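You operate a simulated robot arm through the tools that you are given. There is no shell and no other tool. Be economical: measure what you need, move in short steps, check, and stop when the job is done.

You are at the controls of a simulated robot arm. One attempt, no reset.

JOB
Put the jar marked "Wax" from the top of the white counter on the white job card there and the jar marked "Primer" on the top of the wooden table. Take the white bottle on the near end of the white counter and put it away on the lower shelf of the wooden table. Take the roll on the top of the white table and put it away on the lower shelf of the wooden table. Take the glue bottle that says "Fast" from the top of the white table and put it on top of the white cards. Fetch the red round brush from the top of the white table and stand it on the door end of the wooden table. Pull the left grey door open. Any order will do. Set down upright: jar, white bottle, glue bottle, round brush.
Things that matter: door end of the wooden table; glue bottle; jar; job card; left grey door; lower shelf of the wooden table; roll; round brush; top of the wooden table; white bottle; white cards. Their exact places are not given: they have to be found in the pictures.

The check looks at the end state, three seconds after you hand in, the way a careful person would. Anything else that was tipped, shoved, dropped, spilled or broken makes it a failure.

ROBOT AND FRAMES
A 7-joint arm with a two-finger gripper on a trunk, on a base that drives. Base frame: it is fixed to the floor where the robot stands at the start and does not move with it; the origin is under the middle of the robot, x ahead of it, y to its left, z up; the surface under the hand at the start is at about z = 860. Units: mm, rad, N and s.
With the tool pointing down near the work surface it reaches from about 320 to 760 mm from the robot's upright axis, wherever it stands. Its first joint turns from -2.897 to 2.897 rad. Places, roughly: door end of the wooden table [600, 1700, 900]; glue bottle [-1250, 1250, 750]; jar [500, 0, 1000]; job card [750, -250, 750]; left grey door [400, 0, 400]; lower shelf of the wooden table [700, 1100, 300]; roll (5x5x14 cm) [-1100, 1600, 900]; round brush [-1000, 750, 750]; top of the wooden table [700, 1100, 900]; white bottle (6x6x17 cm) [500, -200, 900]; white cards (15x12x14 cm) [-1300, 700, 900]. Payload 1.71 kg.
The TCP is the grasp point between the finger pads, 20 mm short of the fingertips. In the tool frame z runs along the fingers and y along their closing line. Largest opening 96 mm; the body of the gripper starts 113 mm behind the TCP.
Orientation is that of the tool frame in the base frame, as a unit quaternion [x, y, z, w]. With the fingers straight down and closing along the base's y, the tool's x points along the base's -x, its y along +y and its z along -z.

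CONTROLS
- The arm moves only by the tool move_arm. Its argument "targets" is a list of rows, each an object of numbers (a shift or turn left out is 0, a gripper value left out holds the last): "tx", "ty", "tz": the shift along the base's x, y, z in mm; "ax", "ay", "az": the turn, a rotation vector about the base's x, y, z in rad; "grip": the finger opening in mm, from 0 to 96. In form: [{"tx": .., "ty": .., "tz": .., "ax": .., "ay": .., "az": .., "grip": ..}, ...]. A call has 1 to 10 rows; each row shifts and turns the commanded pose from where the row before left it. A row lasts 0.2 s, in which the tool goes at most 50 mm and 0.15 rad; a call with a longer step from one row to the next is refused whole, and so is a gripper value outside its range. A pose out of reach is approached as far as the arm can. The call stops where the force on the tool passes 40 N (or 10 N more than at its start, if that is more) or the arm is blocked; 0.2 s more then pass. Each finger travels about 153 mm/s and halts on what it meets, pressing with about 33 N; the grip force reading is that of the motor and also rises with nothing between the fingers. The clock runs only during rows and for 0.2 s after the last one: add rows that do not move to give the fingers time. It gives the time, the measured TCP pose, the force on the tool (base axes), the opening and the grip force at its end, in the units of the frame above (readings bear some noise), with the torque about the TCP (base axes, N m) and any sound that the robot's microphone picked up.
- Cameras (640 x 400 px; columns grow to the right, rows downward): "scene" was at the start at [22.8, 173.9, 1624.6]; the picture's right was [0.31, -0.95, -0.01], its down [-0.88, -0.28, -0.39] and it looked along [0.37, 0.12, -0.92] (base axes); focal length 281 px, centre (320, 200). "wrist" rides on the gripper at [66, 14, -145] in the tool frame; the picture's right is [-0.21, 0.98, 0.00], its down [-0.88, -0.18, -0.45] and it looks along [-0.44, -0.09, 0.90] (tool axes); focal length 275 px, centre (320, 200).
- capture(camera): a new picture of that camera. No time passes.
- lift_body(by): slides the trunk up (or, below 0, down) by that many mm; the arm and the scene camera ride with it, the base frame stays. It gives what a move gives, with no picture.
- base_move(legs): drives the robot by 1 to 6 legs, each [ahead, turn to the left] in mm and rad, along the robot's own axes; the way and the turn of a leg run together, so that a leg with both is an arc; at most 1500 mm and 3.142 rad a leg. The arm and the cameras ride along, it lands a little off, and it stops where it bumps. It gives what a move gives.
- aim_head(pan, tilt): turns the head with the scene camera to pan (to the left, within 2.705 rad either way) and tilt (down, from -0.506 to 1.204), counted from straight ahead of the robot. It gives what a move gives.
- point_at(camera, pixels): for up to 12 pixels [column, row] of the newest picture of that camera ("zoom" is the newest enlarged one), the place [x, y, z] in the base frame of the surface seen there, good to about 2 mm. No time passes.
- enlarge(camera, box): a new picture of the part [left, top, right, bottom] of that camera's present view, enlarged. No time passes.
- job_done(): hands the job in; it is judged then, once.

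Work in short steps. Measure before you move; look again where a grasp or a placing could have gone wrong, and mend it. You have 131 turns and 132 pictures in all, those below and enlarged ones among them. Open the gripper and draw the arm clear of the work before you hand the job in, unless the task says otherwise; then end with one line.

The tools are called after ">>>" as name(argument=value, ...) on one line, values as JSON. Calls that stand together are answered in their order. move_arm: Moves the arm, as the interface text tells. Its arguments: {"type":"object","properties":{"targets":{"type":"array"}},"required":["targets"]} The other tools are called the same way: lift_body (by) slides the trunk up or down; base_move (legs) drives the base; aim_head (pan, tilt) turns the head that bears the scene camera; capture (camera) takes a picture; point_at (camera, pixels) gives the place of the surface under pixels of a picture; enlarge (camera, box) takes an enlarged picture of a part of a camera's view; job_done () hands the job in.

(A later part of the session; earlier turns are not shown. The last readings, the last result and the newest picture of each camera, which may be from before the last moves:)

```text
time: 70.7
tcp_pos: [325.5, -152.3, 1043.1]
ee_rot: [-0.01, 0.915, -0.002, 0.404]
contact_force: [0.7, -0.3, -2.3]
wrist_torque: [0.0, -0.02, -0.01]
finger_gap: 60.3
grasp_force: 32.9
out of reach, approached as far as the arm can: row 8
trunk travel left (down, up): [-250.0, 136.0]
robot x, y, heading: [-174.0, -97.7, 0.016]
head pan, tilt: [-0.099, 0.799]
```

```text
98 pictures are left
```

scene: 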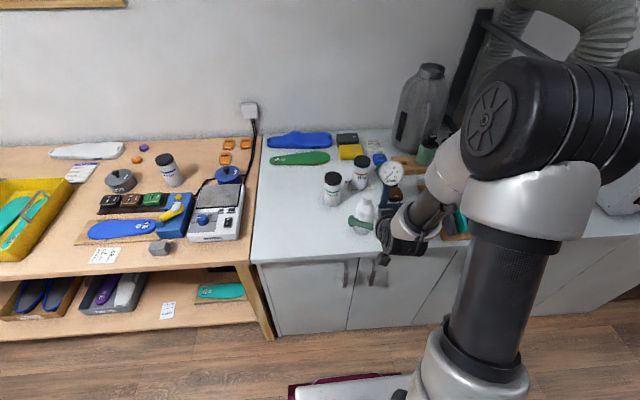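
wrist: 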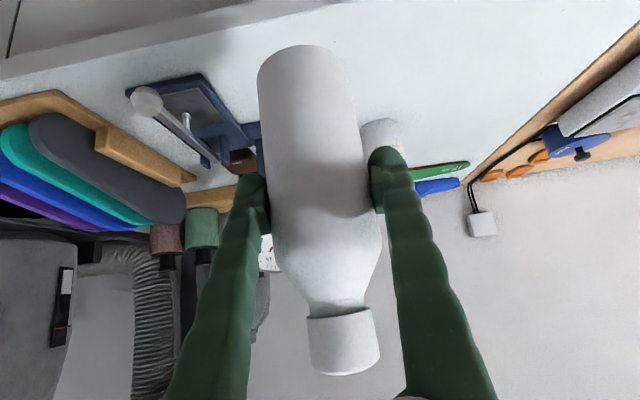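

The bottle is held upright clear of the edge. I back off a little, turn left, drive along and turn back to face the shelf gap at y≈812.

>>> base_move(legs=[[-60, 0], [0, 1.555], [930, 0], [0, -1.571]])

>>> aim_head(pan=0.0, tilt=0.85)

>>> capture(camera="scene")

```text
time: 85.6
tcp_pos: [270.0, 750.7, 1042.3]
ee_rot: [0.012, 0.916, -0.011, 0.402]
contact_force: [0.0, -0.2, -1.8]
wrist_torque: [0.02, -0.02, -0.03]
finger_gap: 59.3
grasp_force: 33.3
trunk travel left (down, up): [-250.0, 136.0]
robot x, y, heading: [-225.4, 828.5, -0.024]
head pan, tilt: [-0.099, 0.799]
```

```text
time: 86.2
tcp_pos: [276.9, 745.4, 1062.6]
ee_rot: [0.01, 0.903, -0.017, 0.43]
contact_force: [-0.9, 0.6, -2.6]
wrist_torque: [0.01, -0.02, 0.02]
finger_gap: 59.3
grasp_force: 32.7
trunk travel left (down, up): [-250.0, 136.0]
robot x, y, heading: [-227.3, 826.4, -0.026]
head pan, tilt: [0.0, 0.85]
```

```text
97 pictures are left
```

scene: 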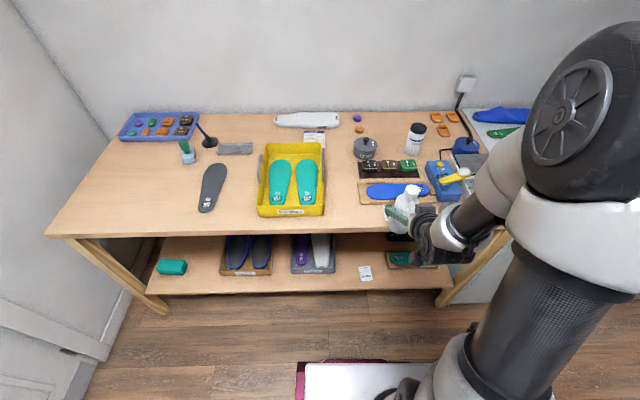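

I measure the free gap on the shelf between the grey bin (right edge col 336) and the slip (col 359).

>>> enlarge(camera="scene", box=[130, 220, 450, 320])

>>> point_at(camera="scene", pixels=[[347, 275], [336, 272], [336, 262], [359, 272], [360, 280], [347, 290], [347, 250], [371, 270], [347, 262], [205, 270], [205, 255], [205, 285]])

```text
2.00 times, centred on (290, 270) of scene
```

zoom: 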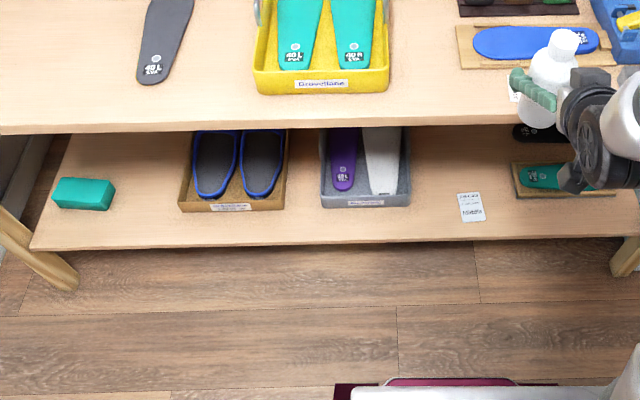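

```text
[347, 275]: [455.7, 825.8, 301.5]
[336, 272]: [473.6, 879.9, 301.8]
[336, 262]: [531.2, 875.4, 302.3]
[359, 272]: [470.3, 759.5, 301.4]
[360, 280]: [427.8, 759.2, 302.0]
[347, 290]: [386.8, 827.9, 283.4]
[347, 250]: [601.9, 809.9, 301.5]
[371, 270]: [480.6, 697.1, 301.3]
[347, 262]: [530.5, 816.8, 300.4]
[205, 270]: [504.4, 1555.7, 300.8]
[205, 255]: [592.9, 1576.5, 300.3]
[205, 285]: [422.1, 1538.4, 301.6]
```

Gap centre is y≈820, x≈455–490 on the shelf (z 301). I lower the trunk 250 mm with the bottle in front of the table edge.

>>> lift_body(by=-250)

>>> move_arm(targets=[{"ty": 20, "tz": -30}, {"ty": 20, "tz": -30}, {"ty": 20, "tz": -30}, {"ty": 15, "tz": -30}, {"tz": -30}, {"tz": -30}])

>>> capture(camera="scene")

>>> capture(camera="wrist")

```text
time: 88.8
tcp_pos: [271.9, 746.6, 811.4]
ee_rot: [0.011, 0.905, -0.016, 0.425]
contact_force: [0.2, -0.8, -2.5]
wrist_torque: [-0.01, -0.03, -0.01]
finger_gap: 58.9
grasp_force: 33.5
trunk travel left (down, up): [0.0, 386.0]
robot x, y, heading: [-225.0, 824.8, -0.028]
head pan, tilt: [0.0, 0.85]
```

```text
time: 90.2
tcp_pos: [277.7, 821.5, 621.1]
ee_rot: [0.011, 0.912, -0.011, 0.409]
contact_force: [-0.1, 0.2, -2.4]
wrist_torque: [0.03, -0.01, 0.0]
finger_gap: 58.7
grasp_force: 33.1
out of reach, approached as far as the arm can: row 1, 2
trunk travel left (down, up): [0.0, 386.0]
robot x, y, heading: [-224.5, 828.1, -0.024]
head pan, tilt: [0.0, 0.85]
```

```text
95 pictures are left
```

scene: 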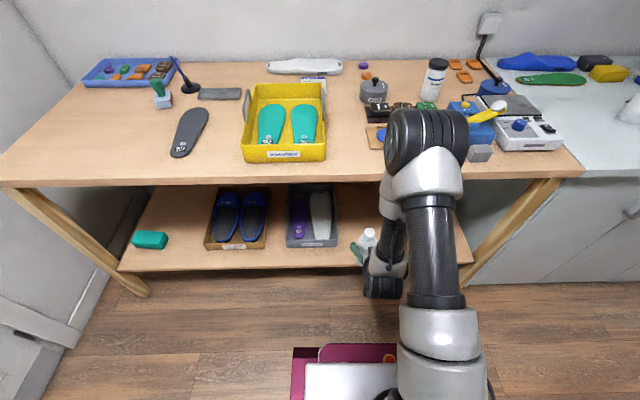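

```text
94 pictures are left
```

wrist: 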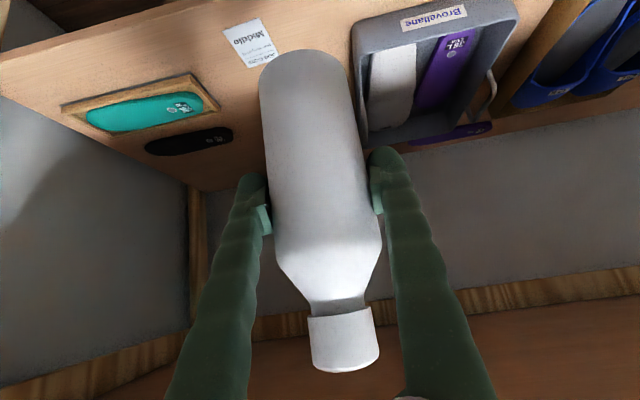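

Bottle is in front of the table. I check how close the elbow (scene (430,130)) is to the table edge and things.

>>> point_at(camera="scene", pixels=[[430, 125], [425, 175], [440, 250], [400, 210], [385, 280], [440, 330], [455, 150], [390, 150]])

```text
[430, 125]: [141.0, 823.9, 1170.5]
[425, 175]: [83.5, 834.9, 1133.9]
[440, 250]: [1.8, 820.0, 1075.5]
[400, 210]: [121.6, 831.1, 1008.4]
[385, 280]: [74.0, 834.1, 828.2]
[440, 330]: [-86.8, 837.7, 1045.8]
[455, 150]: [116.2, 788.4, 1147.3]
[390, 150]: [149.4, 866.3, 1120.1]
```

Elbow stays at z≈1150, well clear. I go diagonally down and in toward [480,820].

>>> move_arm(targets=[{"tx": 25, "tz": -28, "ay": 0.018}, {"tx": 25, "tz": -28}, {"tx": 25, "tz": -28}, {"tx": 25, "tz": -28}, {"tx": 25, "tz": -28}, {"tx": 25, "tz": -28}, {"tx": 25, "tz": -28}, {"tx": 25, "tz": -24}, {}])

>>> capture(camera="wrist")

>>> capture(camera="scene")

```text
time: 92.2
tcp_pos: [479.1, 822.1, 400.9]
ee_rot: [0.012, 0.916, -0.011, 0.4]
contact_force: [0.5, -0.4, -1.9]
wrist_torque: [0.04, -0.02, -0.02]
finger_gap: 58.5
grasp_force: 33.0
trunk travel left (down, up): [0.0, 386.0]
robot x, y, heading: [-224.1, 830.1, -0.028]
head pan, tilt: [0.0, 0.85]
```

```text
93 pictures are left
```

wrist: 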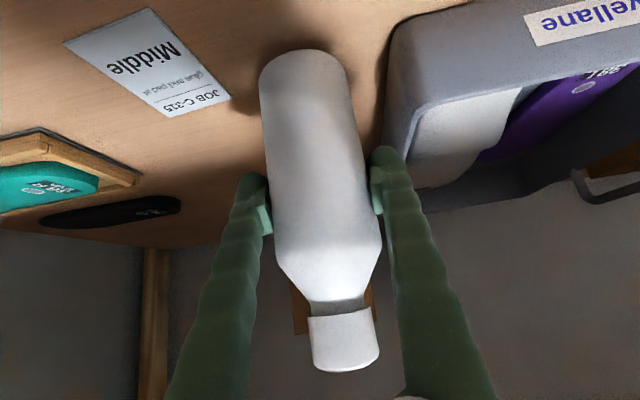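

```text
92 pictures are left
```

scene: 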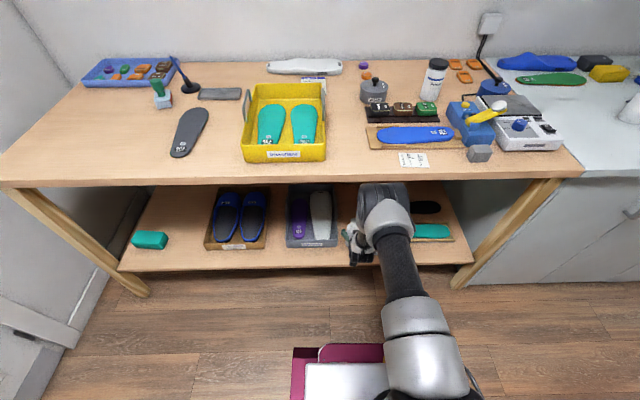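

Bottle is between slip and bin; I shift 8 mm away from the bin and lower to TCP z≈383.

>>> move_arm(targets=[{"ty": -8, "tz": -8}, {"tz": -6}, {"tz": -3}, {}])

```text
time: 93.2
tcp_pos: [478.7, 815.2, 384.9]
ee_rot: [0.011, 0.916, -0.011, 0.4]
contact_force: [0.0, 0.2, -2.2]
wrist_torque: [0.01, 0.0, -0.04]
finger_gap: 58.1
grasp_force: 33.2
trunk travel left (down, up): [0.0, 386.0]
robot x, y, heading: [-222.0, 824.0, -0.033]
head pan, tilt: [0.0, 0.85]
```

Still hanging. I feel down 2 mm at a time.

>>> move_arm(targets=[{"tz": -2}, {"tz": -2}, {}])

```text
time: 94.0
tcp_pos: [479.2, 813.9, 379.9]
ee_rot: [0.012, 0.916, -0.012, 0.4]
contact_force: [-0.2, 0.1, -3.1]
wrist_torque: [0.0, 0.0, -0.02]
finger_gap: 58.6
grasp_force: 33.6
trunk travel left (down, up): [0.0, 386.0]
robot x, y, heading: [-227.9, 827.8, -0.028]
head pan, tilt: [0.0, 0.85]
```

Not yet touching; I continue in 2 mm steps.

>>> move_arm(targets=[{"tz": -2}, {"tz": -2}, {}])

>>> capture(camera="wrist")

```text
time: 94.8
tcp_pos: [480.6, 814.9, 380.0]
ee_rot: [0.011, 0.915, -0.011, 0.403]
contact_force: [-4.4, -0.4, 16.5]
wrist_torque: [0.44, 0.32, 0.12]
finger_gap: 58.8
grasp_force: 32.6
trunk travel left (down, up): [0.0, 386.0]
robot x, y, heading: [-224.6, 824.7, -0.029]
head pan, tilt: [0.0, 0.85]
```

```text
91 pictures are left
```

wrist: 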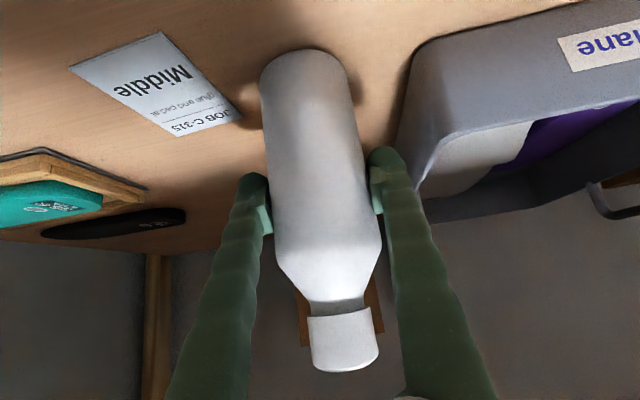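

Contact (16 N). I ease 2 mm, open to 82 mm, and withdraw along the tool axis.

>>> move_arm(targets=[{"tz": 2}, {"grip": 80}, {"grip": 80}, {"grip": 80}, {"tx": -18, "tz": 17}, {"tx": -18, "tz": 17}, {"tx": -25, "tz": 23}, {"tx": -25, "tz": 23}, {"tx": -25, "tz": 23}, {"tx": -30, "tz": 25}])

>>> capture(camera="wrist")

```text
time: 97.0
tcp_pos: [337.8, 812.4, 507.3]
ee_rot: [0.011, 0.916, -0.011, 0.402]
contact_force: [0.2, -0.9, 0.7]
wrist_torque: [0.0, 0.0, -0.04]
finger_gap: 79.9
grasp_force: 0.1
trunk travel left (down, up): [0.0, 386.0]
robot x, y, heading: [-226.3, 828.6, -0.03]
head pan, tilt: [0.0, 0.85]
```

```text
90 pictures are left
```

wrist: 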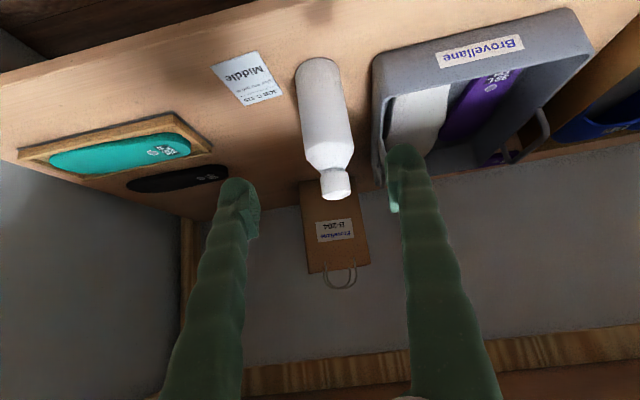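

The bottle stands on the shelf. I retract the arm, raise the trunk 200 mm, then drive to the white table facing the roll.

>>> move_arm(targets=[{"tx": -25, "tz": 30}, {"tx": -25, "tz": 30}, {"tz": 30}, {"tz": 30}])

>>> lift_body(by=210)

>>> base_move(legs=[[-60, 0], [0, -1.541], [-770, 0], [0, -1.571], [200, 0]])

>>> aim_head(pan=0.0, tilt=0.75)

>>> capture(camera="scene")

```text
time: 98.0
tcp_pos: [288.6, 812.4, 628.6]
ee_rot: [0.012, 0.916, -0.012, 0.4]
contact_force: [-0.7, 0.1, -0.7]
wrist_torque: [0.0, 0.0, 0.0]
finger_gap: 80.0
grasp_force: 0.0
trunk travel left (down, up): [0.0, 386.0]
robot x, y, heading: [-223.9, 823.7, -0.029]
head pan, tilt: [0.0, 0.85]
```

```text
time: 100.3
tcp_pos: [287.6, 812.4, 837.4]
ee_rot: [0.011, 0.916, -0.011, 0.4]
contact_force: [0.0, 0.2, 0.7]
wrist_torque: [0.03, 0.01, 0.0]
finger_gap: 80.1
grasp_force: 0.0
trunk travel left (down, up): [-210.0, 176.0]
robot x, y, heading: [-225.2, 828.9, -0.024]
head pan, tilt: [0.0, 0.85]
```

```text
time: 115.6
tcp_pos: [-1006.8, 1607.3, 837.2]
ee_rot: [0.916, -0.001, -0.4, -0.008]
contact_force: [0.2, -0.7, 0.1]
wrist_torque: [0.0, -0.02, -0.02]
finger_gap: 79.9
grasp_force: 0.0
trunk travel left (down, up): [-210.0, 176.0]
robot x, y, heading: [-494.2, 1604.1, 3.135]
head pan, tilt: [0.0, 0.85]
```

```text
time: 116.3
tcp_pos: [-991.7, 1607.8, 846.1]
ee_rot: [0.914, -0.002, -0.407, -0.008]
contact_force: [0.5, -0.3, 0.9]
wrist_torque: [-0.03, 0.0, 0.01]
finger_gap: 80.0
grasp_force: 0.1
trunk travel left (down, up): [-210.0, 176.0]
robot x, y, heading: [-495.9, 1603.7, 3.136]
head pan, tilt: [0.0, 0.75]
```

```text
89 pictures are left
```

scene: 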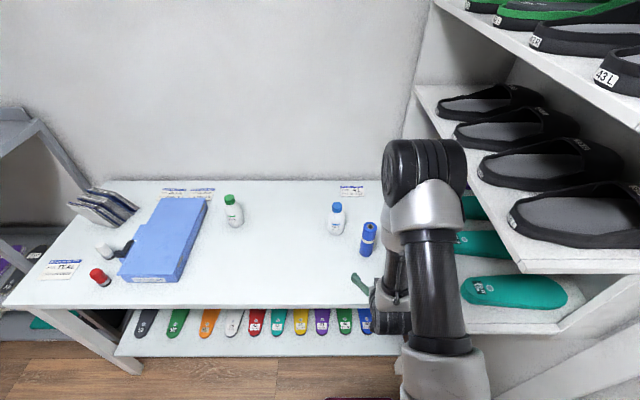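

The roll is at scene (369,238). The shoe shelves are on the right; I measure roll, elbow and shelf clearance.

>>> point_at(camera="scene", pixels=[[369, 226], [365, 250], [363, 240], [374, 240], [337, 215], [234, 208], [520, 262], [430, 85], [430, 165], [500, 320], [410, 160], [360, 290]])

>>> capture(camera="wrist")

>>> enlarge(camera="scene", box=[200, 170, 400, 290])

```text
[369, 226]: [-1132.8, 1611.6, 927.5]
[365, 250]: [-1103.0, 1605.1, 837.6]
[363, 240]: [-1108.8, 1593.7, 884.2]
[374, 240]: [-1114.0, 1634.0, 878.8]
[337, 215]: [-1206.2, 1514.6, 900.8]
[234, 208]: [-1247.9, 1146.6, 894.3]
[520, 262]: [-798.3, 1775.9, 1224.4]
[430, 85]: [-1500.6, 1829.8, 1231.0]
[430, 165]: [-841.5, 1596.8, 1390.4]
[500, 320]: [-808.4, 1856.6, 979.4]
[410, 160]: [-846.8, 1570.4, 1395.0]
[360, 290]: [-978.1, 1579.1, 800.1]
```

```text
88 pictures are left
```

wrist: 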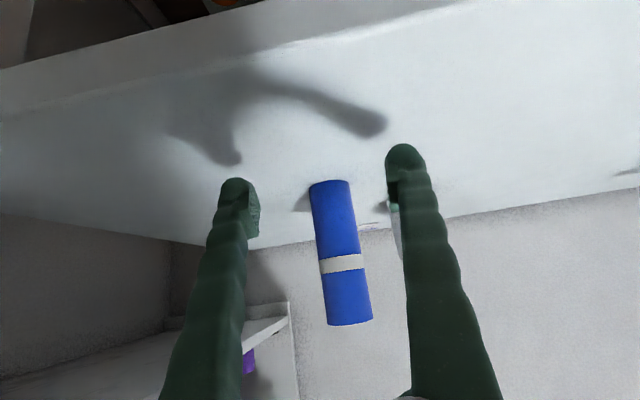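

```text
3.20 times, centred on (300, 230) of scene
```

zoom: 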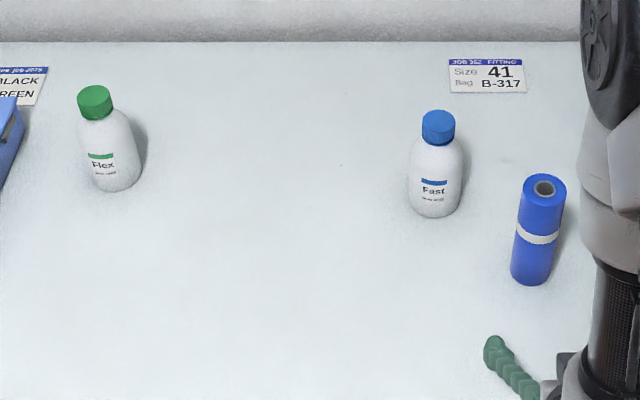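

Blue cap reads "Fast", green reads "Flex". Roll centre ≈[-1133,1613], z 801–941. I go to a pregrasp then advance along the tool axis to z≈885.

>>> move_arm(targets=[{"tz": 30, "grip": 88}, {"tz": 30, "tx": -10}, {"tz": 30, "tx": -35}, {"tx": -36, "ty": 5}, {"tx": -20, "tz": -18}, {"tx": -20, "tz": -18}, {"tx": -20, "tz": -15}, {}])

>>> capture(camera="wrist")

```text
time: 118.1
tcp_pos: [-1134.1, 1612.1, 884.2]
ee_rot: [0.913, -0.003, -0.408, -0.008]
contact_force: [0.5, 0.6, 0.1]
wrist_torque: [-0.02, -0.03, -0.02]
finger_gap: 87.9
grasp_force: 0.0
trunk travel left (down, up): [-210.0, 176.0]
robot x, y, heading: [-496.0, 1605.3, 3.138]
head pan, tilt: [0.0, 0.75]
```

```text
86 pictures are left
```

wrist: 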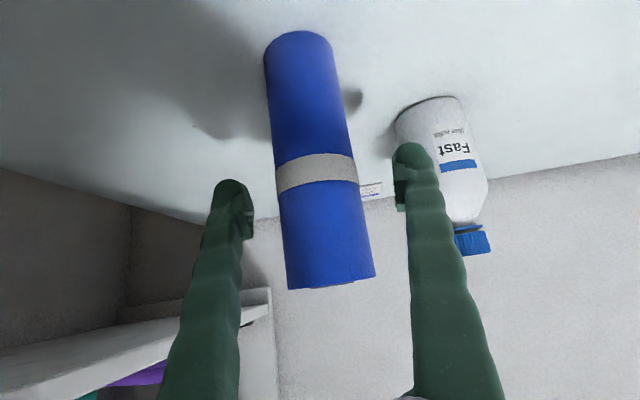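

The roll is between the fingers. Close and lift.

>>> move_arm(targets=[{"grip": 30}, {"grip": 30}, {"grip": 30}, {"grip": 30}, {"tz": 20}, {"tz": 30}, {"tz": 30, "tx": 20}, {"tx": 40}, {"tx": 40}, {"tx": 30}])

>>> capture(camera="wrist")

```text
time: 120.3
tcp_pos: [-1004.6, 1612.4, 961.8]
ee_rot: [0.913, -0.002, -0.407, -0.007]
contact_force: [0.5, 1.1, -1.2]
wrist_torque: [0.01, 0.03, 0.01]
finger_gap: 43.8
grasp_force: 32.6
trunk travel left (down, up): [-210.0, 176.0]
robot x, y, heading: [-491.9, 1603.7, 3.137]
head pan, tilt: [0.0, 0.75]
```

```text
85 pictures are left
```

wrist: 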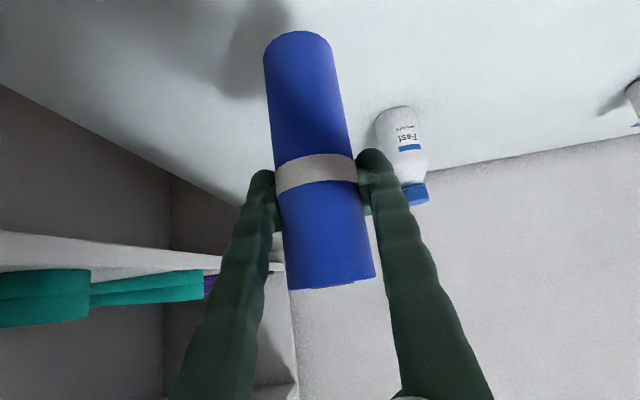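

Roll held. I back off, turn left through -y to face the wooden table, and look.

>>> base_move(legs=[[-200, 0], [0, 1.571], [30, 0], [0, 1.571], [60, 0]])

>>> aim_head(pan=0.0, tilt=0.85)

>>> capture(camera="scene")

```text
time: 132.1
tcp_pos: [264.2, 1574.6, 969.9]
ee_rot: [-0.005, 0.91, -0.004, 0.414]
contact_force: [-0.8, 0.3, -1.9]
wrist_torque: [-0.04, -0.03, -0.03]
finger_gap: 43.3
grasp_force: 33.0
trunk travel left (down, up): [-210.0, 176.0]
robot x, y, heading: [-235.4, 1565.7, 0.007]
head pan, tilt: [0.0, 0.75]
```

```text
time: 132.8
tcp_pos: [284.0, 1574.1, 958.6]
ee_rot: [-0.005, 0.915, -0.005, 0.404]
contact_force: [1.5, 0.2, -1.0]
wrist_torque: [0.02, 0.02, 0.0]
finger_gap: 43.6
grasp_force: 33.0
trunk travel left (down, up): [-210.0, 176.0]
robot x, y, heading: [-234.6, 1566.6, 0.007]
head pan, tilt: [0.0, 0.85]
```

```text
84 pictures are left
```

scene: 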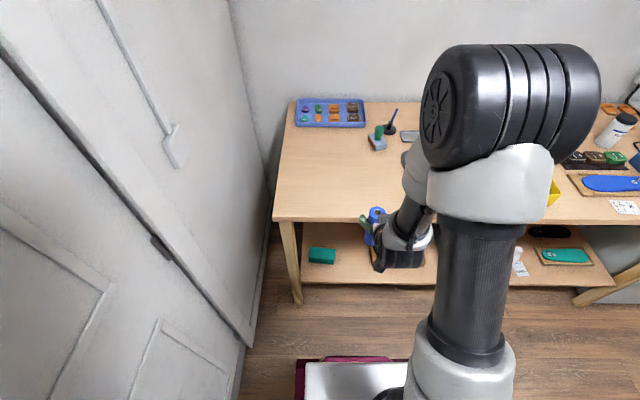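

Robot is facing the table at y≈1566. I measure the foam block's edge, the shelf beyond it and the free door end of the table top.

>>> point_at(camera="scene", pixels=[[335, 258], [322, 255], [348, 262], [355, 245], [350, 275], [310, 190], [330, 160], [283, 205], [310, 215], [290, 150], [378, 142], [340, 130]])

>>> capture(camera="wrist")

```text
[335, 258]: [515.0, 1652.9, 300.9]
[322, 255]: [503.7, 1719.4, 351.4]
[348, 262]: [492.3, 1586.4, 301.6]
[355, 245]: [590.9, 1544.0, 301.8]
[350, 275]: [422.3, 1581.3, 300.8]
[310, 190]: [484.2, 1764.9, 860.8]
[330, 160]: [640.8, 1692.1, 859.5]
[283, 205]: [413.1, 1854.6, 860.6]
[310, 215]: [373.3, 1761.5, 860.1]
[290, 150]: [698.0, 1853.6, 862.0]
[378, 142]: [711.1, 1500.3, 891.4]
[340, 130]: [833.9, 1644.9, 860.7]
```

```text
83 pictures are left
```

wrist: 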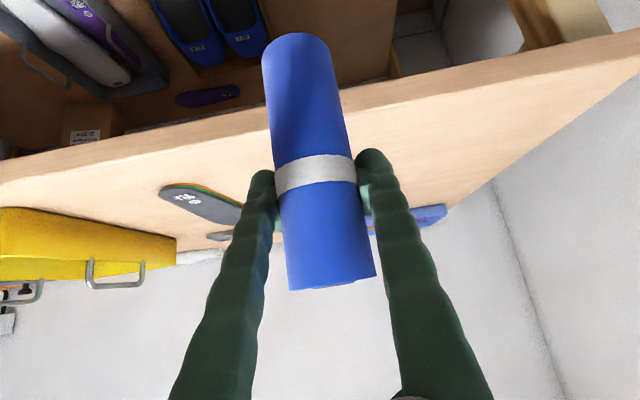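

Foam edge y≈1655; the bin is at ~1490, so y≈1572 is right. I lower the trunk and then the arm in front of the table.

>>> lift_body(by=-210)

>>> move_arm(targets=[{"tz": -30}, {"tz": -30}, {"tz": -30}, {"tz": -30}, {}])

>>> capture(camera="wrist")

>>> capture(camera="scene")

```text
time: 135.1
tcp_pos: [273.4, 1574.5, 759.2]
ee_rot: [-0.005, 0.91, -0.004, 0.415]
contact_force: [0.4, 0.6, -0.3]
wrist_torque: [-0.02, 0.0, -0.01]
finger_gap: 43.2
grasp_force: 33.4
trunk travel left (down, up): [0.0, 386.0]
robot x, y, heading: [-236.4, 1568.0, 0.008]
head pan, tilt: [0.0, 0.85]
```

```text
time: 136.3
tcp_pos: [269.5, 1574.3, 635.8]
ee_rot: [-0.005, 0.911, -0.004, 0.412]
contact_force: [0.0, -0.9, -0.3]
wrist_torque: [0.02, 0.0, -0.02]
finger_gap: 43.3
grasp_force: 32.9
trunk travel left (down, up): [0.0, 386.0]
robot x, y, heading: [-236.3, 1569.2, 0.012]
head pan, tilt: [0.0, 0.85]
```

```text
82 pictures are left
```

wrist: 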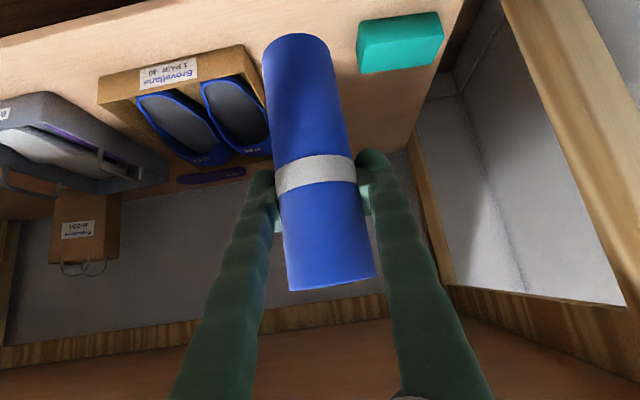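

```text
81 pictures are left
```

scene: 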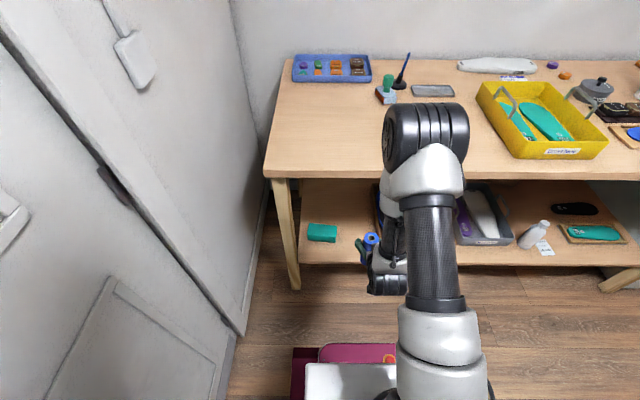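

I check the bin's nearest edge and the foam edge from the wrist view.

>>> point_at(camera="wrist", pixels=[[255, 58], [262, 80], [245, 48], [358, 60], [362, 30], [345, 75], [180, 60]])

```text
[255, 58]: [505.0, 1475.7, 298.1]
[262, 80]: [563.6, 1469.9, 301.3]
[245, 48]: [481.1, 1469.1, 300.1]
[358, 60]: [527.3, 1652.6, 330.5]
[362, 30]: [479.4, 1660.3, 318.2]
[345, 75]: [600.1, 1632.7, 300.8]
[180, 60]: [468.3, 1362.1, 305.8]
```

Gap 1478–1652; I aim for y≈1566 and go diagonally in and down to [490,1566,400].

>>> move_arm(targets=[{"tx": 24.5, "ty": -1, "tz": -26, "ay": 0.01}, {"tx": 24.5, "ty": -1, "tz": -26}, {"tx": 24.5, "ty": -1, "tz": -26}, {"tx": 24.5, "ty": -1, "tz": -26}, {"tx": 24.5, "ty": -1, "tz": -26}, {"tx": 24.5, "ty": -1, "tz": -26}, {"tx": 24.5, "ty": -1, "tz": -26}, {"tx": 24.5, "ty": -1, "tz": -26}, {"tx": 24.5, "tz": -26}, {}])

>>> capture(camera="wrist")

```text
time: 138.5
tcp_pos: [488.2, 1567.7, 403.2]
ee_rot: [-0.006, 0.914, -0.004, 0.407]
contact_force: [-0.4, -0.2, 0.0]
wrist_torque: [-0.02, -0.05, -0.02]
finger_gap: 43.4
grasp_force: 32.7
trunk travel left (down, up): [0.0, 386.0]
robot x, y, heading: [-234.0, 1568.4, 0.013]
head pan, tilt: [0.0, 0.85]
```

```text
80 pictures are left
```

wrist: 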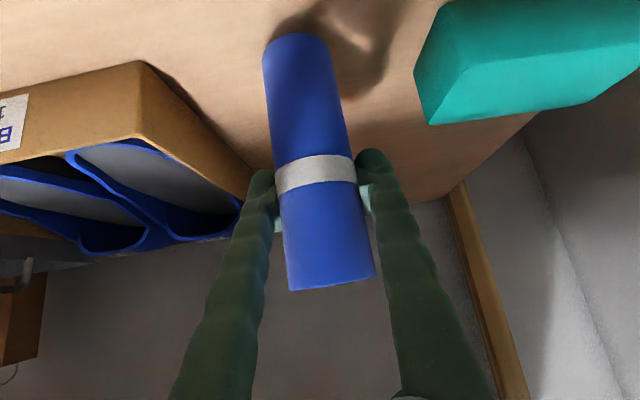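

Room on both sides. I lower to TCP z≈386 and then feel for contact.

>>> move_arm(targets=[{"tz": -8}, {"tz": -6}, {"tz": -2}, {"tz": -2}, {}])

```text
time: 139.7
tcp_pos: [489.8, 1567.9, 384.1]
ee_rot: [-0.005, 0.913, -0.004, 0.407]
contact_force: [0.0, -0.4, 0.2]
wrist_torque: [0.0, -0.01, 0.04]
finger_gap: 43.3
grasp_force: 32.9
trunk travel left (down, up): [0.0, 386.0]
robot x, y, heading: [-235.2, 1569.6, 0.01]
head pan, tilt: [0.0, 0.85]
```

No contact yet; three more small steps.

>>> move_arm(targets=[{"tz": -1.5}, {"tz": -1.5}, {}])

```text
time: 140.5
tcp_pos: [491.2, 1566.7, 384.7]
ee_rot: [-0.005, 0.913, -0.004, 0.409]
contact_force: [-6.2, 1.4, 21.2]
wrist_torque: [0.5, 0.7, 0.06]
finger_gap: 43.4
grasp_force: 32.7
trunk travel left (down, up): [0.0, 386.0]
robot x, y, heading: [-236.8, 1572.2, 0.007]
head pan, tilt: [0.0, 0.85]
```

Contact at 21 N. I ease 1.5 mm up, open to 70 mm, and withdraw along the tool axis.

>>> move_arm(targets=[{"tz": 1.8}, {"grip": 72}, {"grip": 72}, {"grip": 72}, {"tx": -18, "tz": 16}, {"tx": -18, "tz": 16}, {"tx": -26, "tz": 23}, {"tx": -28, "tz": 25}, {"tx": -30, "tz": 28}, {"tx": -30, "tz": 28}])

>>> capture(camera="wrist")

```text
time: 142.7
tcp_pos: [338.7, 1567.8, 517.6]
ee_rot: [-0.006, 0.914, -0.004, 0.406]
contact_force: [0.4, -0.5, -0.4]
wrist_torque: [-0.01, 0.01, 0.0]
finger_gap: 71.9
grasp_force: 0.1
trunk travel left (down, up): [0.0, 386.0]
robot x, y, heading: [-235.4, 1568.3, 0.009]
head pan, tilt: [0.0, 0.85]
```

```text
79 pictures are left
```

wrist: 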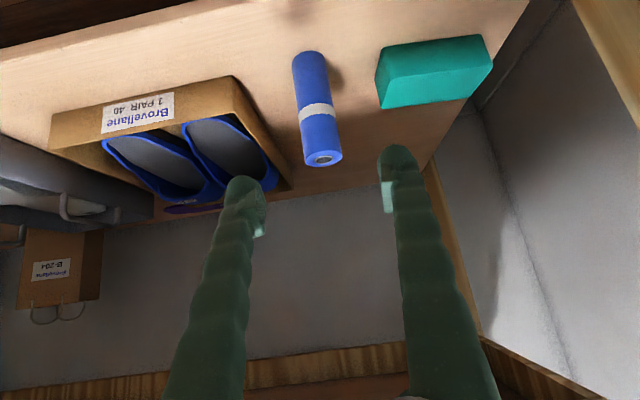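

The roll stands on the shelf. I retract, raise the trunk, and drive to face the "Fast" glue bottle at [-1210,1514].

>>> move_arm(targets=[{"tx": -25, "tz": 30}, {"tx": -25, "tz": 30}, {"tz": 30}, {"tz": 30, "grip": 90}])

>>> lift_body(by=230)

>>> base_move(legs=[[-60, 0], [0, -1.571], [50, 0], [0, -1.571], [260, 0]])

>>> aim_head(pan=0.2, tilt=0.75)

>>> capture(camera="scene")

>>> capture(camera="wrist")

```text
time: 143.7
tcp_pos: [290.1, 1568.3, 640.2]
ee_rot: [-0.006, 0.914, -0.004, 0.407]
contact_force: [0.7, -0.8, -0.6]
wrist_torque: [0.01, 0.01, 0.03]
finger_gap: 90.3
grasp_force: 0.0
trunk travel left (down, up): [0.0, 386.0]
robot x, y, heading: [-236.9, 1570.6, 0.012]
head pan, tilt: [0.0, 0.85]
```

```text
time: 146.1
tcp_pos: [289.0, 1567.7, 869.8]
ee_rot: [-0.005, 0.914, -0.004, 0.406]
contact_force: [0.0, 0.1, 0.2]
wrist_torque: [-0.01, 0.01, 0.0]
finger_gap: 89.8
grasp_force: 0.0
trunk travel left (down, up): [-230.0, 156.0]
robot x, y, heading: [-233.9, 1567.7, 0.009]
head pan, tilt: [0.0, 0.85]
```

```text
time: 158.3
tcp_pos: [-1080.2, 1521.2, 868.2]
ee_rot: [0.914, 0.003, -0.406, -0.005]
contact_force: [-0.8, 0.3, 0.0]
wrist_torque: [-0.01, 0.02, 0.01]
finger_gap: 90.1
grasp_force: 0.1
trunk travel left (down, up): [-230.0, 156.0]
robot x, y, heading: [-554.1, 1515.5, -3.13]
head pan, tilt: [0.0, 0.85]
```

```text
time: 159.0
tcp_pos: [-1067.4, 1520.6, 877.9]
ee_rot: [0.91, 0.004, -0.414, -0.005]
contact_force: [-0.1, 0.7, -0.9]
wrist_torque: [-0.01, 0.02, 0.01]
finger_gap: 90.1
grasp_force: 0.1
trunk travel left (down, up): [-230.0, 156.0]
robot x, y, heading: [-555.4, 1517.5, -3.138]
head pan, tilt: [0.201, 0.75]
```

```text
78 pictures are left
```

scene: 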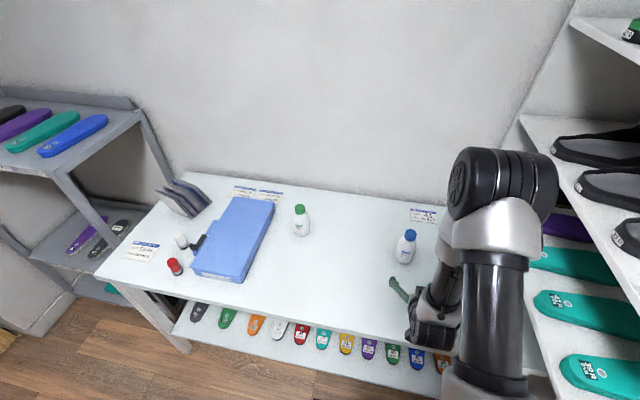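

```text
77 pictures are left
```

wrist: 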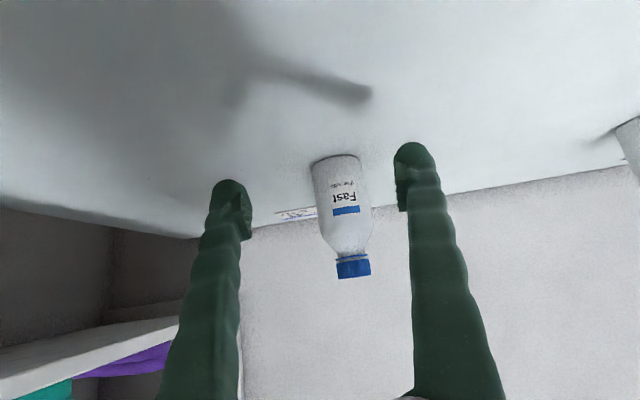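

The bottle reads "Fast". I measure its body, cap and the cards block.

>>> point_at(camera="wrist", pixels=[[340, 170], [325, 190], [362, 190], [343, 190], [353, 265], [345, 235], [340, 262], [367, 262]])

>>> point_at(camera="scene", pixels=[[410, 233], [405, 250], [171, 192], [190, 185], [205, 190], [170, 205], [190, 210], [175, 265]])

>>> enlarge(camera="scene", box=[110, 160, 290, 290])

```text
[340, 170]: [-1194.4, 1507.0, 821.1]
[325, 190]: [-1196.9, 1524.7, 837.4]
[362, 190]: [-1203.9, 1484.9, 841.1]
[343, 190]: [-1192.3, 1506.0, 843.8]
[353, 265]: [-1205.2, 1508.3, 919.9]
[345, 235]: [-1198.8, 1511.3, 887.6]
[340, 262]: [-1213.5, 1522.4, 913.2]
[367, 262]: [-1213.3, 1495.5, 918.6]
```

```text
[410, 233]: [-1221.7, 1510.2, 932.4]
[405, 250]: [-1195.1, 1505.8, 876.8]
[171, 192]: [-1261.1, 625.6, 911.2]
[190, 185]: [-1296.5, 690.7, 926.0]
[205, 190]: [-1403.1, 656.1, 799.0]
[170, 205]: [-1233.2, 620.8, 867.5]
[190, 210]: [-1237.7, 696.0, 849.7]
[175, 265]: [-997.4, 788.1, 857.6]
```

```text
3.08 times, centred on (200, 225) of scene
```

zoom: 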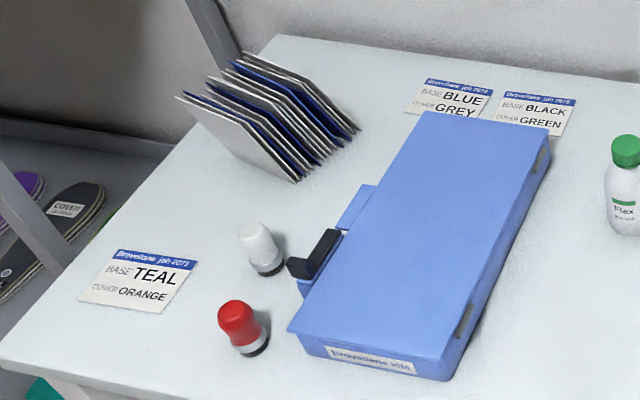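

Glue bottle centre ≈[-1218,1508]. The white cards are the upright leaf set (top z≈930–940). I approach the bottle and advance along the tool axis to z≈852.

>>> move_arm(targets=[{"tx": -24, "ty": -4, "tz": 8}, {"tx": -25, "ty": -4, "tz": 8}, {"tx": -25, "ty": -4, "tz": 5}, {"tx": -24, "ty": -1}, {"tx": -18, "tz": -16}, {"tx": -18, "tz": -16}, {"tx": -16, "tz": -14}, {}])

>>> capture(camera="wrist")

```text
time: 160.8
tcp_pos: [-1216.0, 1506.5, 852.3]
ee_rot: [0.91, 0.003, -0.414, -0.005]
contact_force: [0.2, -1.3, 1.7]
wrist_torque: [-0.02, 0.01, -0.01]
finger_gap: 90.3
grasp_force: 0.1
trunk travel left (down, up): [-230.0, 156.0]
robot x, y, heading: [-551.7, 1518.5, -3.132]
head pan, tilt: [0.201, 0.75]
```

```text
75 pictures are left
```

wrist: 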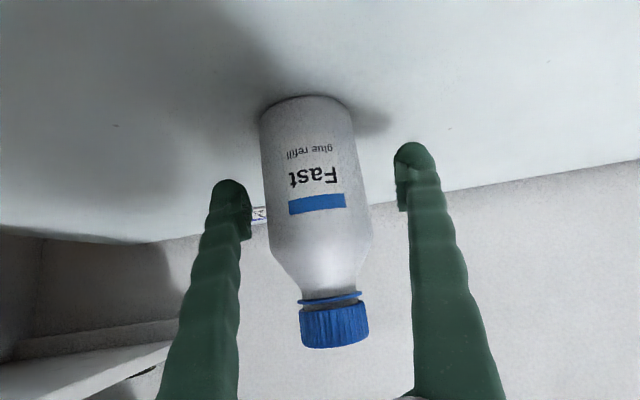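

Bottle is well between the fingers. Close, lift and draw back.

>>> move_arm(targets=[{"grip": 30}, {"grip": 30}, {"grip": 30}, {"tz": 30}, {"tz": 40}, {"tz": 40, "tx": 20}, {"tz": 30, "tx": 40}, {"tx": 40}, {"tx": 40}, {}])

```text
time: 163.0
tcp_pos: [-1080.0, 1506.8, 991.7]
ee_rot: [0.91, 0.003, -0.413, -0.006]
contact_force: [-0.7, -0.2, -3.0]
wrist_torque: [-0.03, -0.04, -0.02]
finger_gap: 59.0
grasp_force: 33.3
trunk travel left (down, up): [-230.0, 156.0]
robot x, y, heading: [-555.6, 1521.0, -3.133]
head pan, tilt: [0.201, 0.75]
```

Held (59 mm). I raise the trunk 100 mm and drive to face the cards at y≈690.

>>> lift_body(by=100)

>>> base_move(legs=[[-260, 0], [0, 1.571], [830, 0], [0, -1.571], [200, 0]])

>>> aim_head(pan=0.1, tilt=0.8)

>>> capture(camera="scene")

>>> capture(camera="wrist")

```text
time: 164.3
tcp_pos: [-1078.2, 1505.9, 1094.3]
ee_rot: [0.91, 0.004, -0.414, -0.005]
contact_force: [-1.1, -0.5, -2.3]
wrist_torque: [0.04, 0.01, -0.02]
finger_gap: 59.1
grasp_force: 32.5
trunk travel left (down, up): [-330.0, 56.0]
robot x, y, heading: [-555.1, 1519.1, -3.133]
head pan, tilt: [0.201, 0.75]
```

```text
time: 181.0
tcp_pos: [-1042.5, 682.8, 1089.6]
ee_rot: [0.912, -0.007, -0.411, -0.009]
contact_force: [-0.3, -0.2, -2.8]
wrist_torque: [-0.01, -0.04, 0.0]
finger_gap: 58.1
grasp_force: 33.0
trunk travel left (down, up): [-330.0, 56.0]
robot x, y, heading: [-515.2, 680.9, 3.123]
head pan, tilt: [0.201, 0.75]
```

```text
time: 181.7
tcp_pos: [-1029.7, 681.9, 1104.6]
ee_rot: [0.904, -0.008, -0.428, -0.01]
contact_force: [0.6, 0.2, -2.5]
wrist_torque: [0.04, 0.01, -0.02]
finger_gap: 58.4
grasp_force: 33.6
trunk travel left (down, up): [-330.0, 56.0]
robot x, y, heading: [-512.4, 680.4, 3.128]
head pan, tilt: [0.099, 0.799]
```

```text
74 pictures are left
```

scene: 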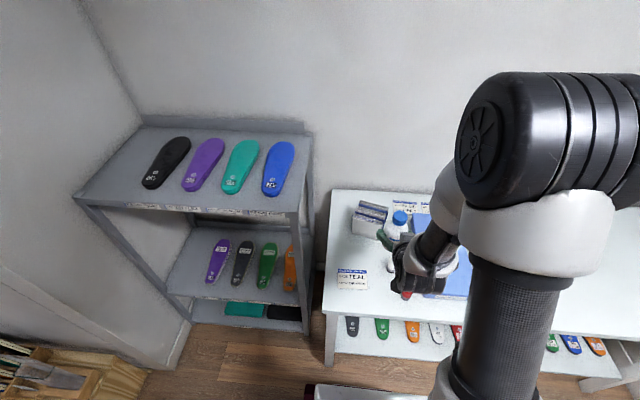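

```text
73 pictures are left
```

wrist: 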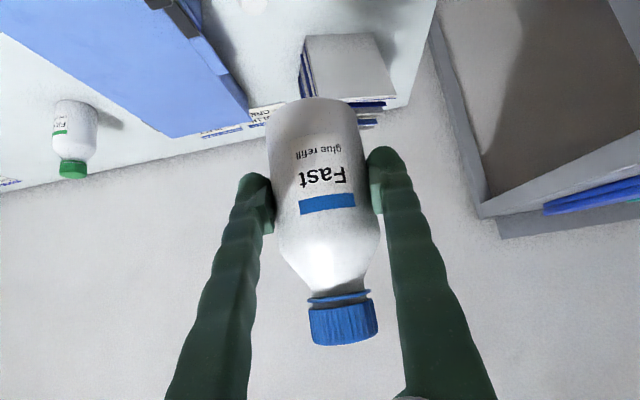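

The cards are at scene (370,217), wrist (345,70). I enlarge both to see their top.

>>> enlarge(camera="wrist", box=[270, 10, 430, 130])

>>> enlarge(camera="scene", box=[330, 180, 450, 270])

>>> point_at(camera="zoom", pixels=[[200, 110], [300, 150], [150, 150], [265, 190], [200, 160], [180, 125], [290, 135], [120, 200], [240, 135], [230, 175], [315, 140], [170, 105]])

```text
3.33 times, centred on (350, 70) of wrist
```

zoom: 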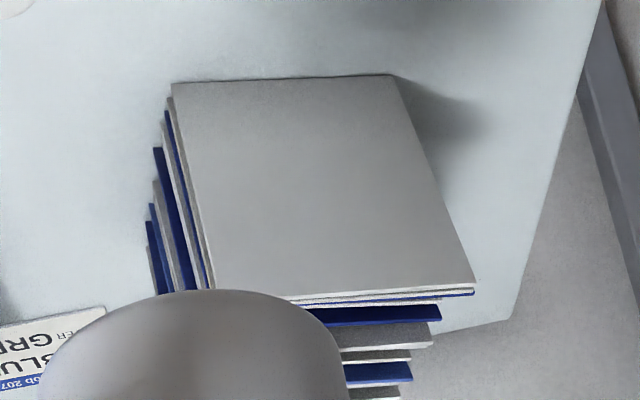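

```text
4.44 times, centred on (390, 225) of scene
```

zoom: 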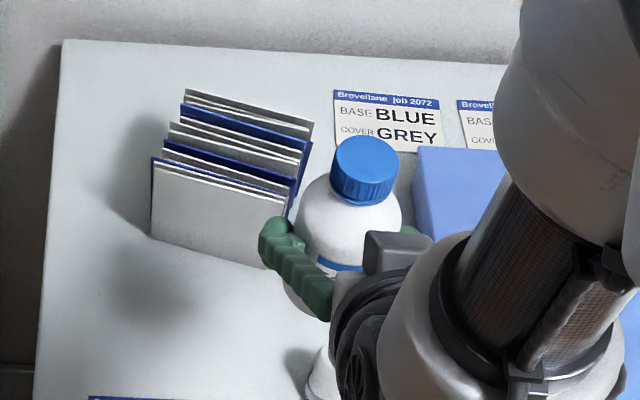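

```text
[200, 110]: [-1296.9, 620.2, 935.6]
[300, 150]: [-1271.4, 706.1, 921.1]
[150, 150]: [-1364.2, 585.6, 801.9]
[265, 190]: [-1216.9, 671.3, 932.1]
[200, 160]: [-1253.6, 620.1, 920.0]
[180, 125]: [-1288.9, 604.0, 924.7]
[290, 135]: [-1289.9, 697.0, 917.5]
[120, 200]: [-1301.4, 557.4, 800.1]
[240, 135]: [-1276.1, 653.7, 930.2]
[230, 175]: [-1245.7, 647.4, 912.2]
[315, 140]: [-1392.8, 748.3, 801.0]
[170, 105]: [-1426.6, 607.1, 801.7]
```

I enlarge the card tops tightly and sample their heights front to back.

>>> enlarge(camera="scene", box=[355, 195, 405, 235])

>>> point_at(camera="zoom", pixels=[[160, 70], [300, 120], [160, 78], [150, 100], [290, 150], [140, 150], [280, 195], [130, 190], [260, 240], [120, 225], [250, 275], [390, 165]])

>>> point_at(camera="zoom", pixels=[[240, 92], [240, 102], [235, 118], [230, 130], [225, 145], [220, 158], [220, 170], [215, 185], [210, 200], [210, 215], [205, 230], [205, 250]])

```text
10.00 times, centred on (380, 215) of scene
```

zoom: 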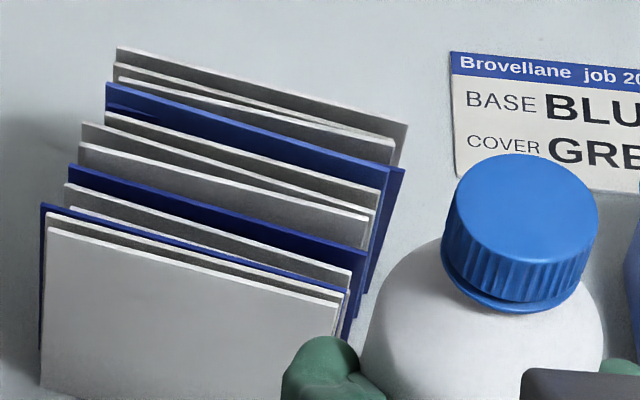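

```text
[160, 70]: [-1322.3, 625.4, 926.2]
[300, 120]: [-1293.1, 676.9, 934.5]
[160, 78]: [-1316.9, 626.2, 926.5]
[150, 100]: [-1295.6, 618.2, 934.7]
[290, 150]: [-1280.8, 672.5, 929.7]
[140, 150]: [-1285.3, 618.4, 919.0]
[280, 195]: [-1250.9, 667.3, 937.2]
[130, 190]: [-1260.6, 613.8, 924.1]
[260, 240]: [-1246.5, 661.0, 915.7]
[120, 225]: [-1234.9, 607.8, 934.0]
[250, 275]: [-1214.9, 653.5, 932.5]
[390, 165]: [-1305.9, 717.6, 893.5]
```

```text
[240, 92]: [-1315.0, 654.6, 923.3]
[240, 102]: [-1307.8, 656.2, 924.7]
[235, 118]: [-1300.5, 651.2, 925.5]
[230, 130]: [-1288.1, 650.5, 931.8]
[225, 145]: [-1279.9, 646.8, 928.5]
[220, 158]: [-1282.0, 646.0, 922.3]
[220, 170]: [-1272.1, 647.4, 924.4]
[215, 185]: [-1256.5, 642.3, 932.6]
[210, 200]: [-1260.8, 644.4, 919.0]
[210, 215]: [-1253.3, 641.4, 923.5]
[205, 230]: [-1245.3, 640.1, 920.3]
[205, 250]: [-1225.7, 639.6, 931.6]
```

Card tops lie at z≈932–938, spanning x −1215…−1325, centre ≈[-1268,652]. I drive 50 mm closer, then re-level the bottle and move above the cards.

>>> base_move(legs=[[50, 0]])

>>> move_arm(targets=[{}, {"tz": 5, "ay": -0.03}, {}])

```text
time: 182.6
tcp_pos: [-1073.9, 682.0, 1105.9]
ee_rot: [0.905, -0.007, -0.425, -0.009]
contact_force: [0.5, -0.4, -0.3]
wrist_torque: [0.01, -0.13, 0.01]
finger_gap: 58.0
grasp_force: 33.3
trunk travel left (down, up): [-330.0, 56.0]
robot x, y, heading: [-561.6, 682.9, 3.131]
head pan, tilt: [0.099, 0.799]
```

```text
time: 183.4
tcp_pos: [-1075.2, 682.3, 1118.9]
ee_rot: [0.907, -0.008, -0.422, -0.01]
contact_force: [-0.2, -0.1, -1.3]
wrist_torque: [0.0, -0.05, 0.0]
finger_gap: 58.2
grasp_force: 32.8
out of reach, approached as far as the arm can: row 2
trunk travel left (down, up): [-330.0, 56.0]
robot x, y, heading: [-563.2, 679.2, 3.132]
head pan, tilt: [0.099, 0.799]
```

I move over the cards at z≈1050.

>>> move_arm(targets=[{"tx": -24, "ty": -4, "tz": -6}, {"tx": -24, "ty": -4, "tz": -6}, {"tx": -24, "ty": -4, "tz": -6}, {"tx": -24, "ty": -4, "tz": -10}, {"tx": -24, "ty": -4, "tz": -10}, {"tx": -24, "ty": -4, "tz": -10}, {"tx": -24, "ty": -3, "tz": -10}, {"tx": -24, "ty": -3, "tz": -8}, {}])

>>> capture(camera="wrist")

>>> capture(camera="scene")

```text
time: 185.4
tcp_pos: [-1260.0, 652.1, 1051.9]
ee_rot: [0.908, -0.008, -0.418, -0.011]
contact_force: [-0.4, 0.6, -2.3]
wrist_torque: [-0.01, -0.04, 0.01]
finger_gap: 58.2
grasp_force: 33.4
trunk travel left (down, up): [-330.0, 56.0]
robot x, y, heading: [-559.6, 680.2, 3.127]
head pan, tilt: [0.099, 0.799]
```

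```text
69 pictures are left
```

wrist: 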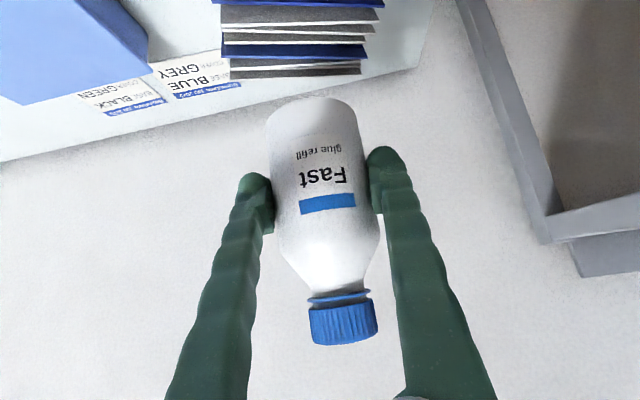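

```text
68 pictures are left
```

scene: 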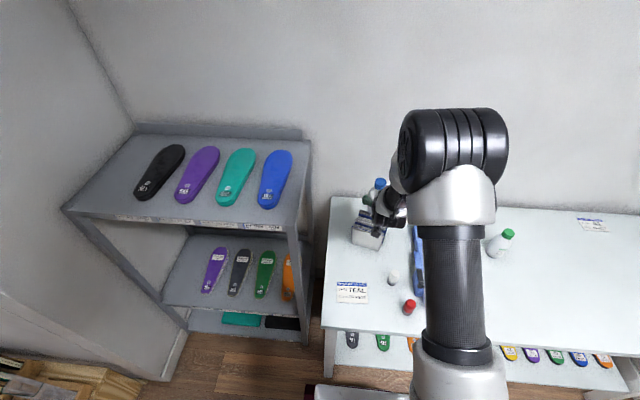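

The wrist camera sees the card tops near (295,40); I measure them closely.

>>> enlarge(camera="wrist", box=[200, 0, 400, 100])

>>> point_at(camera="zoom", pixels=[[300, 5], [300, 30], [300, 48], [300, 70], [290, 100], [290, 112], [280, 135], [270, 155], [280, 182], [280, 210], [80, 225], [510, 215]])

```text
3.20 times, centred on (300, 50) of wrist
```

zoom: 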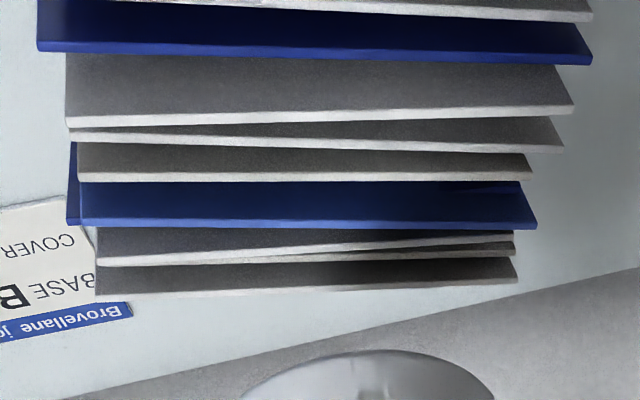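

```text
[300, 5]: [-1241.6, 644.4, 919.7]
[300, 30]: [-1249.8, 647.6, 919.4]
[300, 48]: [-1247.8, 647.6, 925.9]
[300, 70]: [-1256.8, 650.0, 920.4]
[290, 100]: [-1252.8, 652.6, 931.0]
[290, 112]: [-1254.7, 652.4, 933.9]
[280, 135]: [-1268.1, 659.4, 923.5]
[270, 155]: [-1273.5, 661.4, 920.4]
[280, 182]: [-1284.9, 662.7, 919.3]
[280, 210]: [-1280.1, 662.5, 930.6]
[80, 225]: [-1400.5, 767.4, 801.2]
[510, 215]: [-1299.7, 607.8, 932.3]
```

Card edges peak at ≈934–937 on both sides of x=-1268. I shift 8 mm back, level, and lower to just above (TCP 994).

>>> move_arm(targets=[{"tx": -8, "tz": -20, "ay": -0.009}, {"tz": -20}, {"tz": -12}, {"tz": -5}, {}])

```text
time: 186.6
tcp_pos: [-1269.0, 650.9, 993.2]
ee_rot: [0.911, -0.008, -0.413, -0.011]
contact_force: [-0.6, 0.1, -2.7]
wrist_torque: [0.0, -0.02, 0.02]
finger_gap: 57.9
grasp_force: 33.2
trunk travel left (down, up): [-330.0, 56.0]
robot x, y, heading: [-563.0, 680.6, 3.125]
head pan, tilt: [0.099, 0.799]
```

Now in 1.5 mm steps until the load changes.

>>> move_arm(targets=[{"tz": -1.5}, {"tz": -1.5}, {"tz": -1.5}, {}])

```text
time: 187.6
tcp_pos: [-1270.4, 652.8, 988.4]
ee_rot: [0.91, -0.008, -0.414, -0.011]
contact_force: [-0.1, -0.2, -2.1]
wrist_torque: [0.03, -0.01, -0.01]
finger_gap: 58.2
grasp_force: 32.8
trunk travel left (down, up): [-330.0, 56.0]
robot x, y, heading: [-563.0, 679.9, 3.126]
head pan, tilt: [0.099, 0.799]
```

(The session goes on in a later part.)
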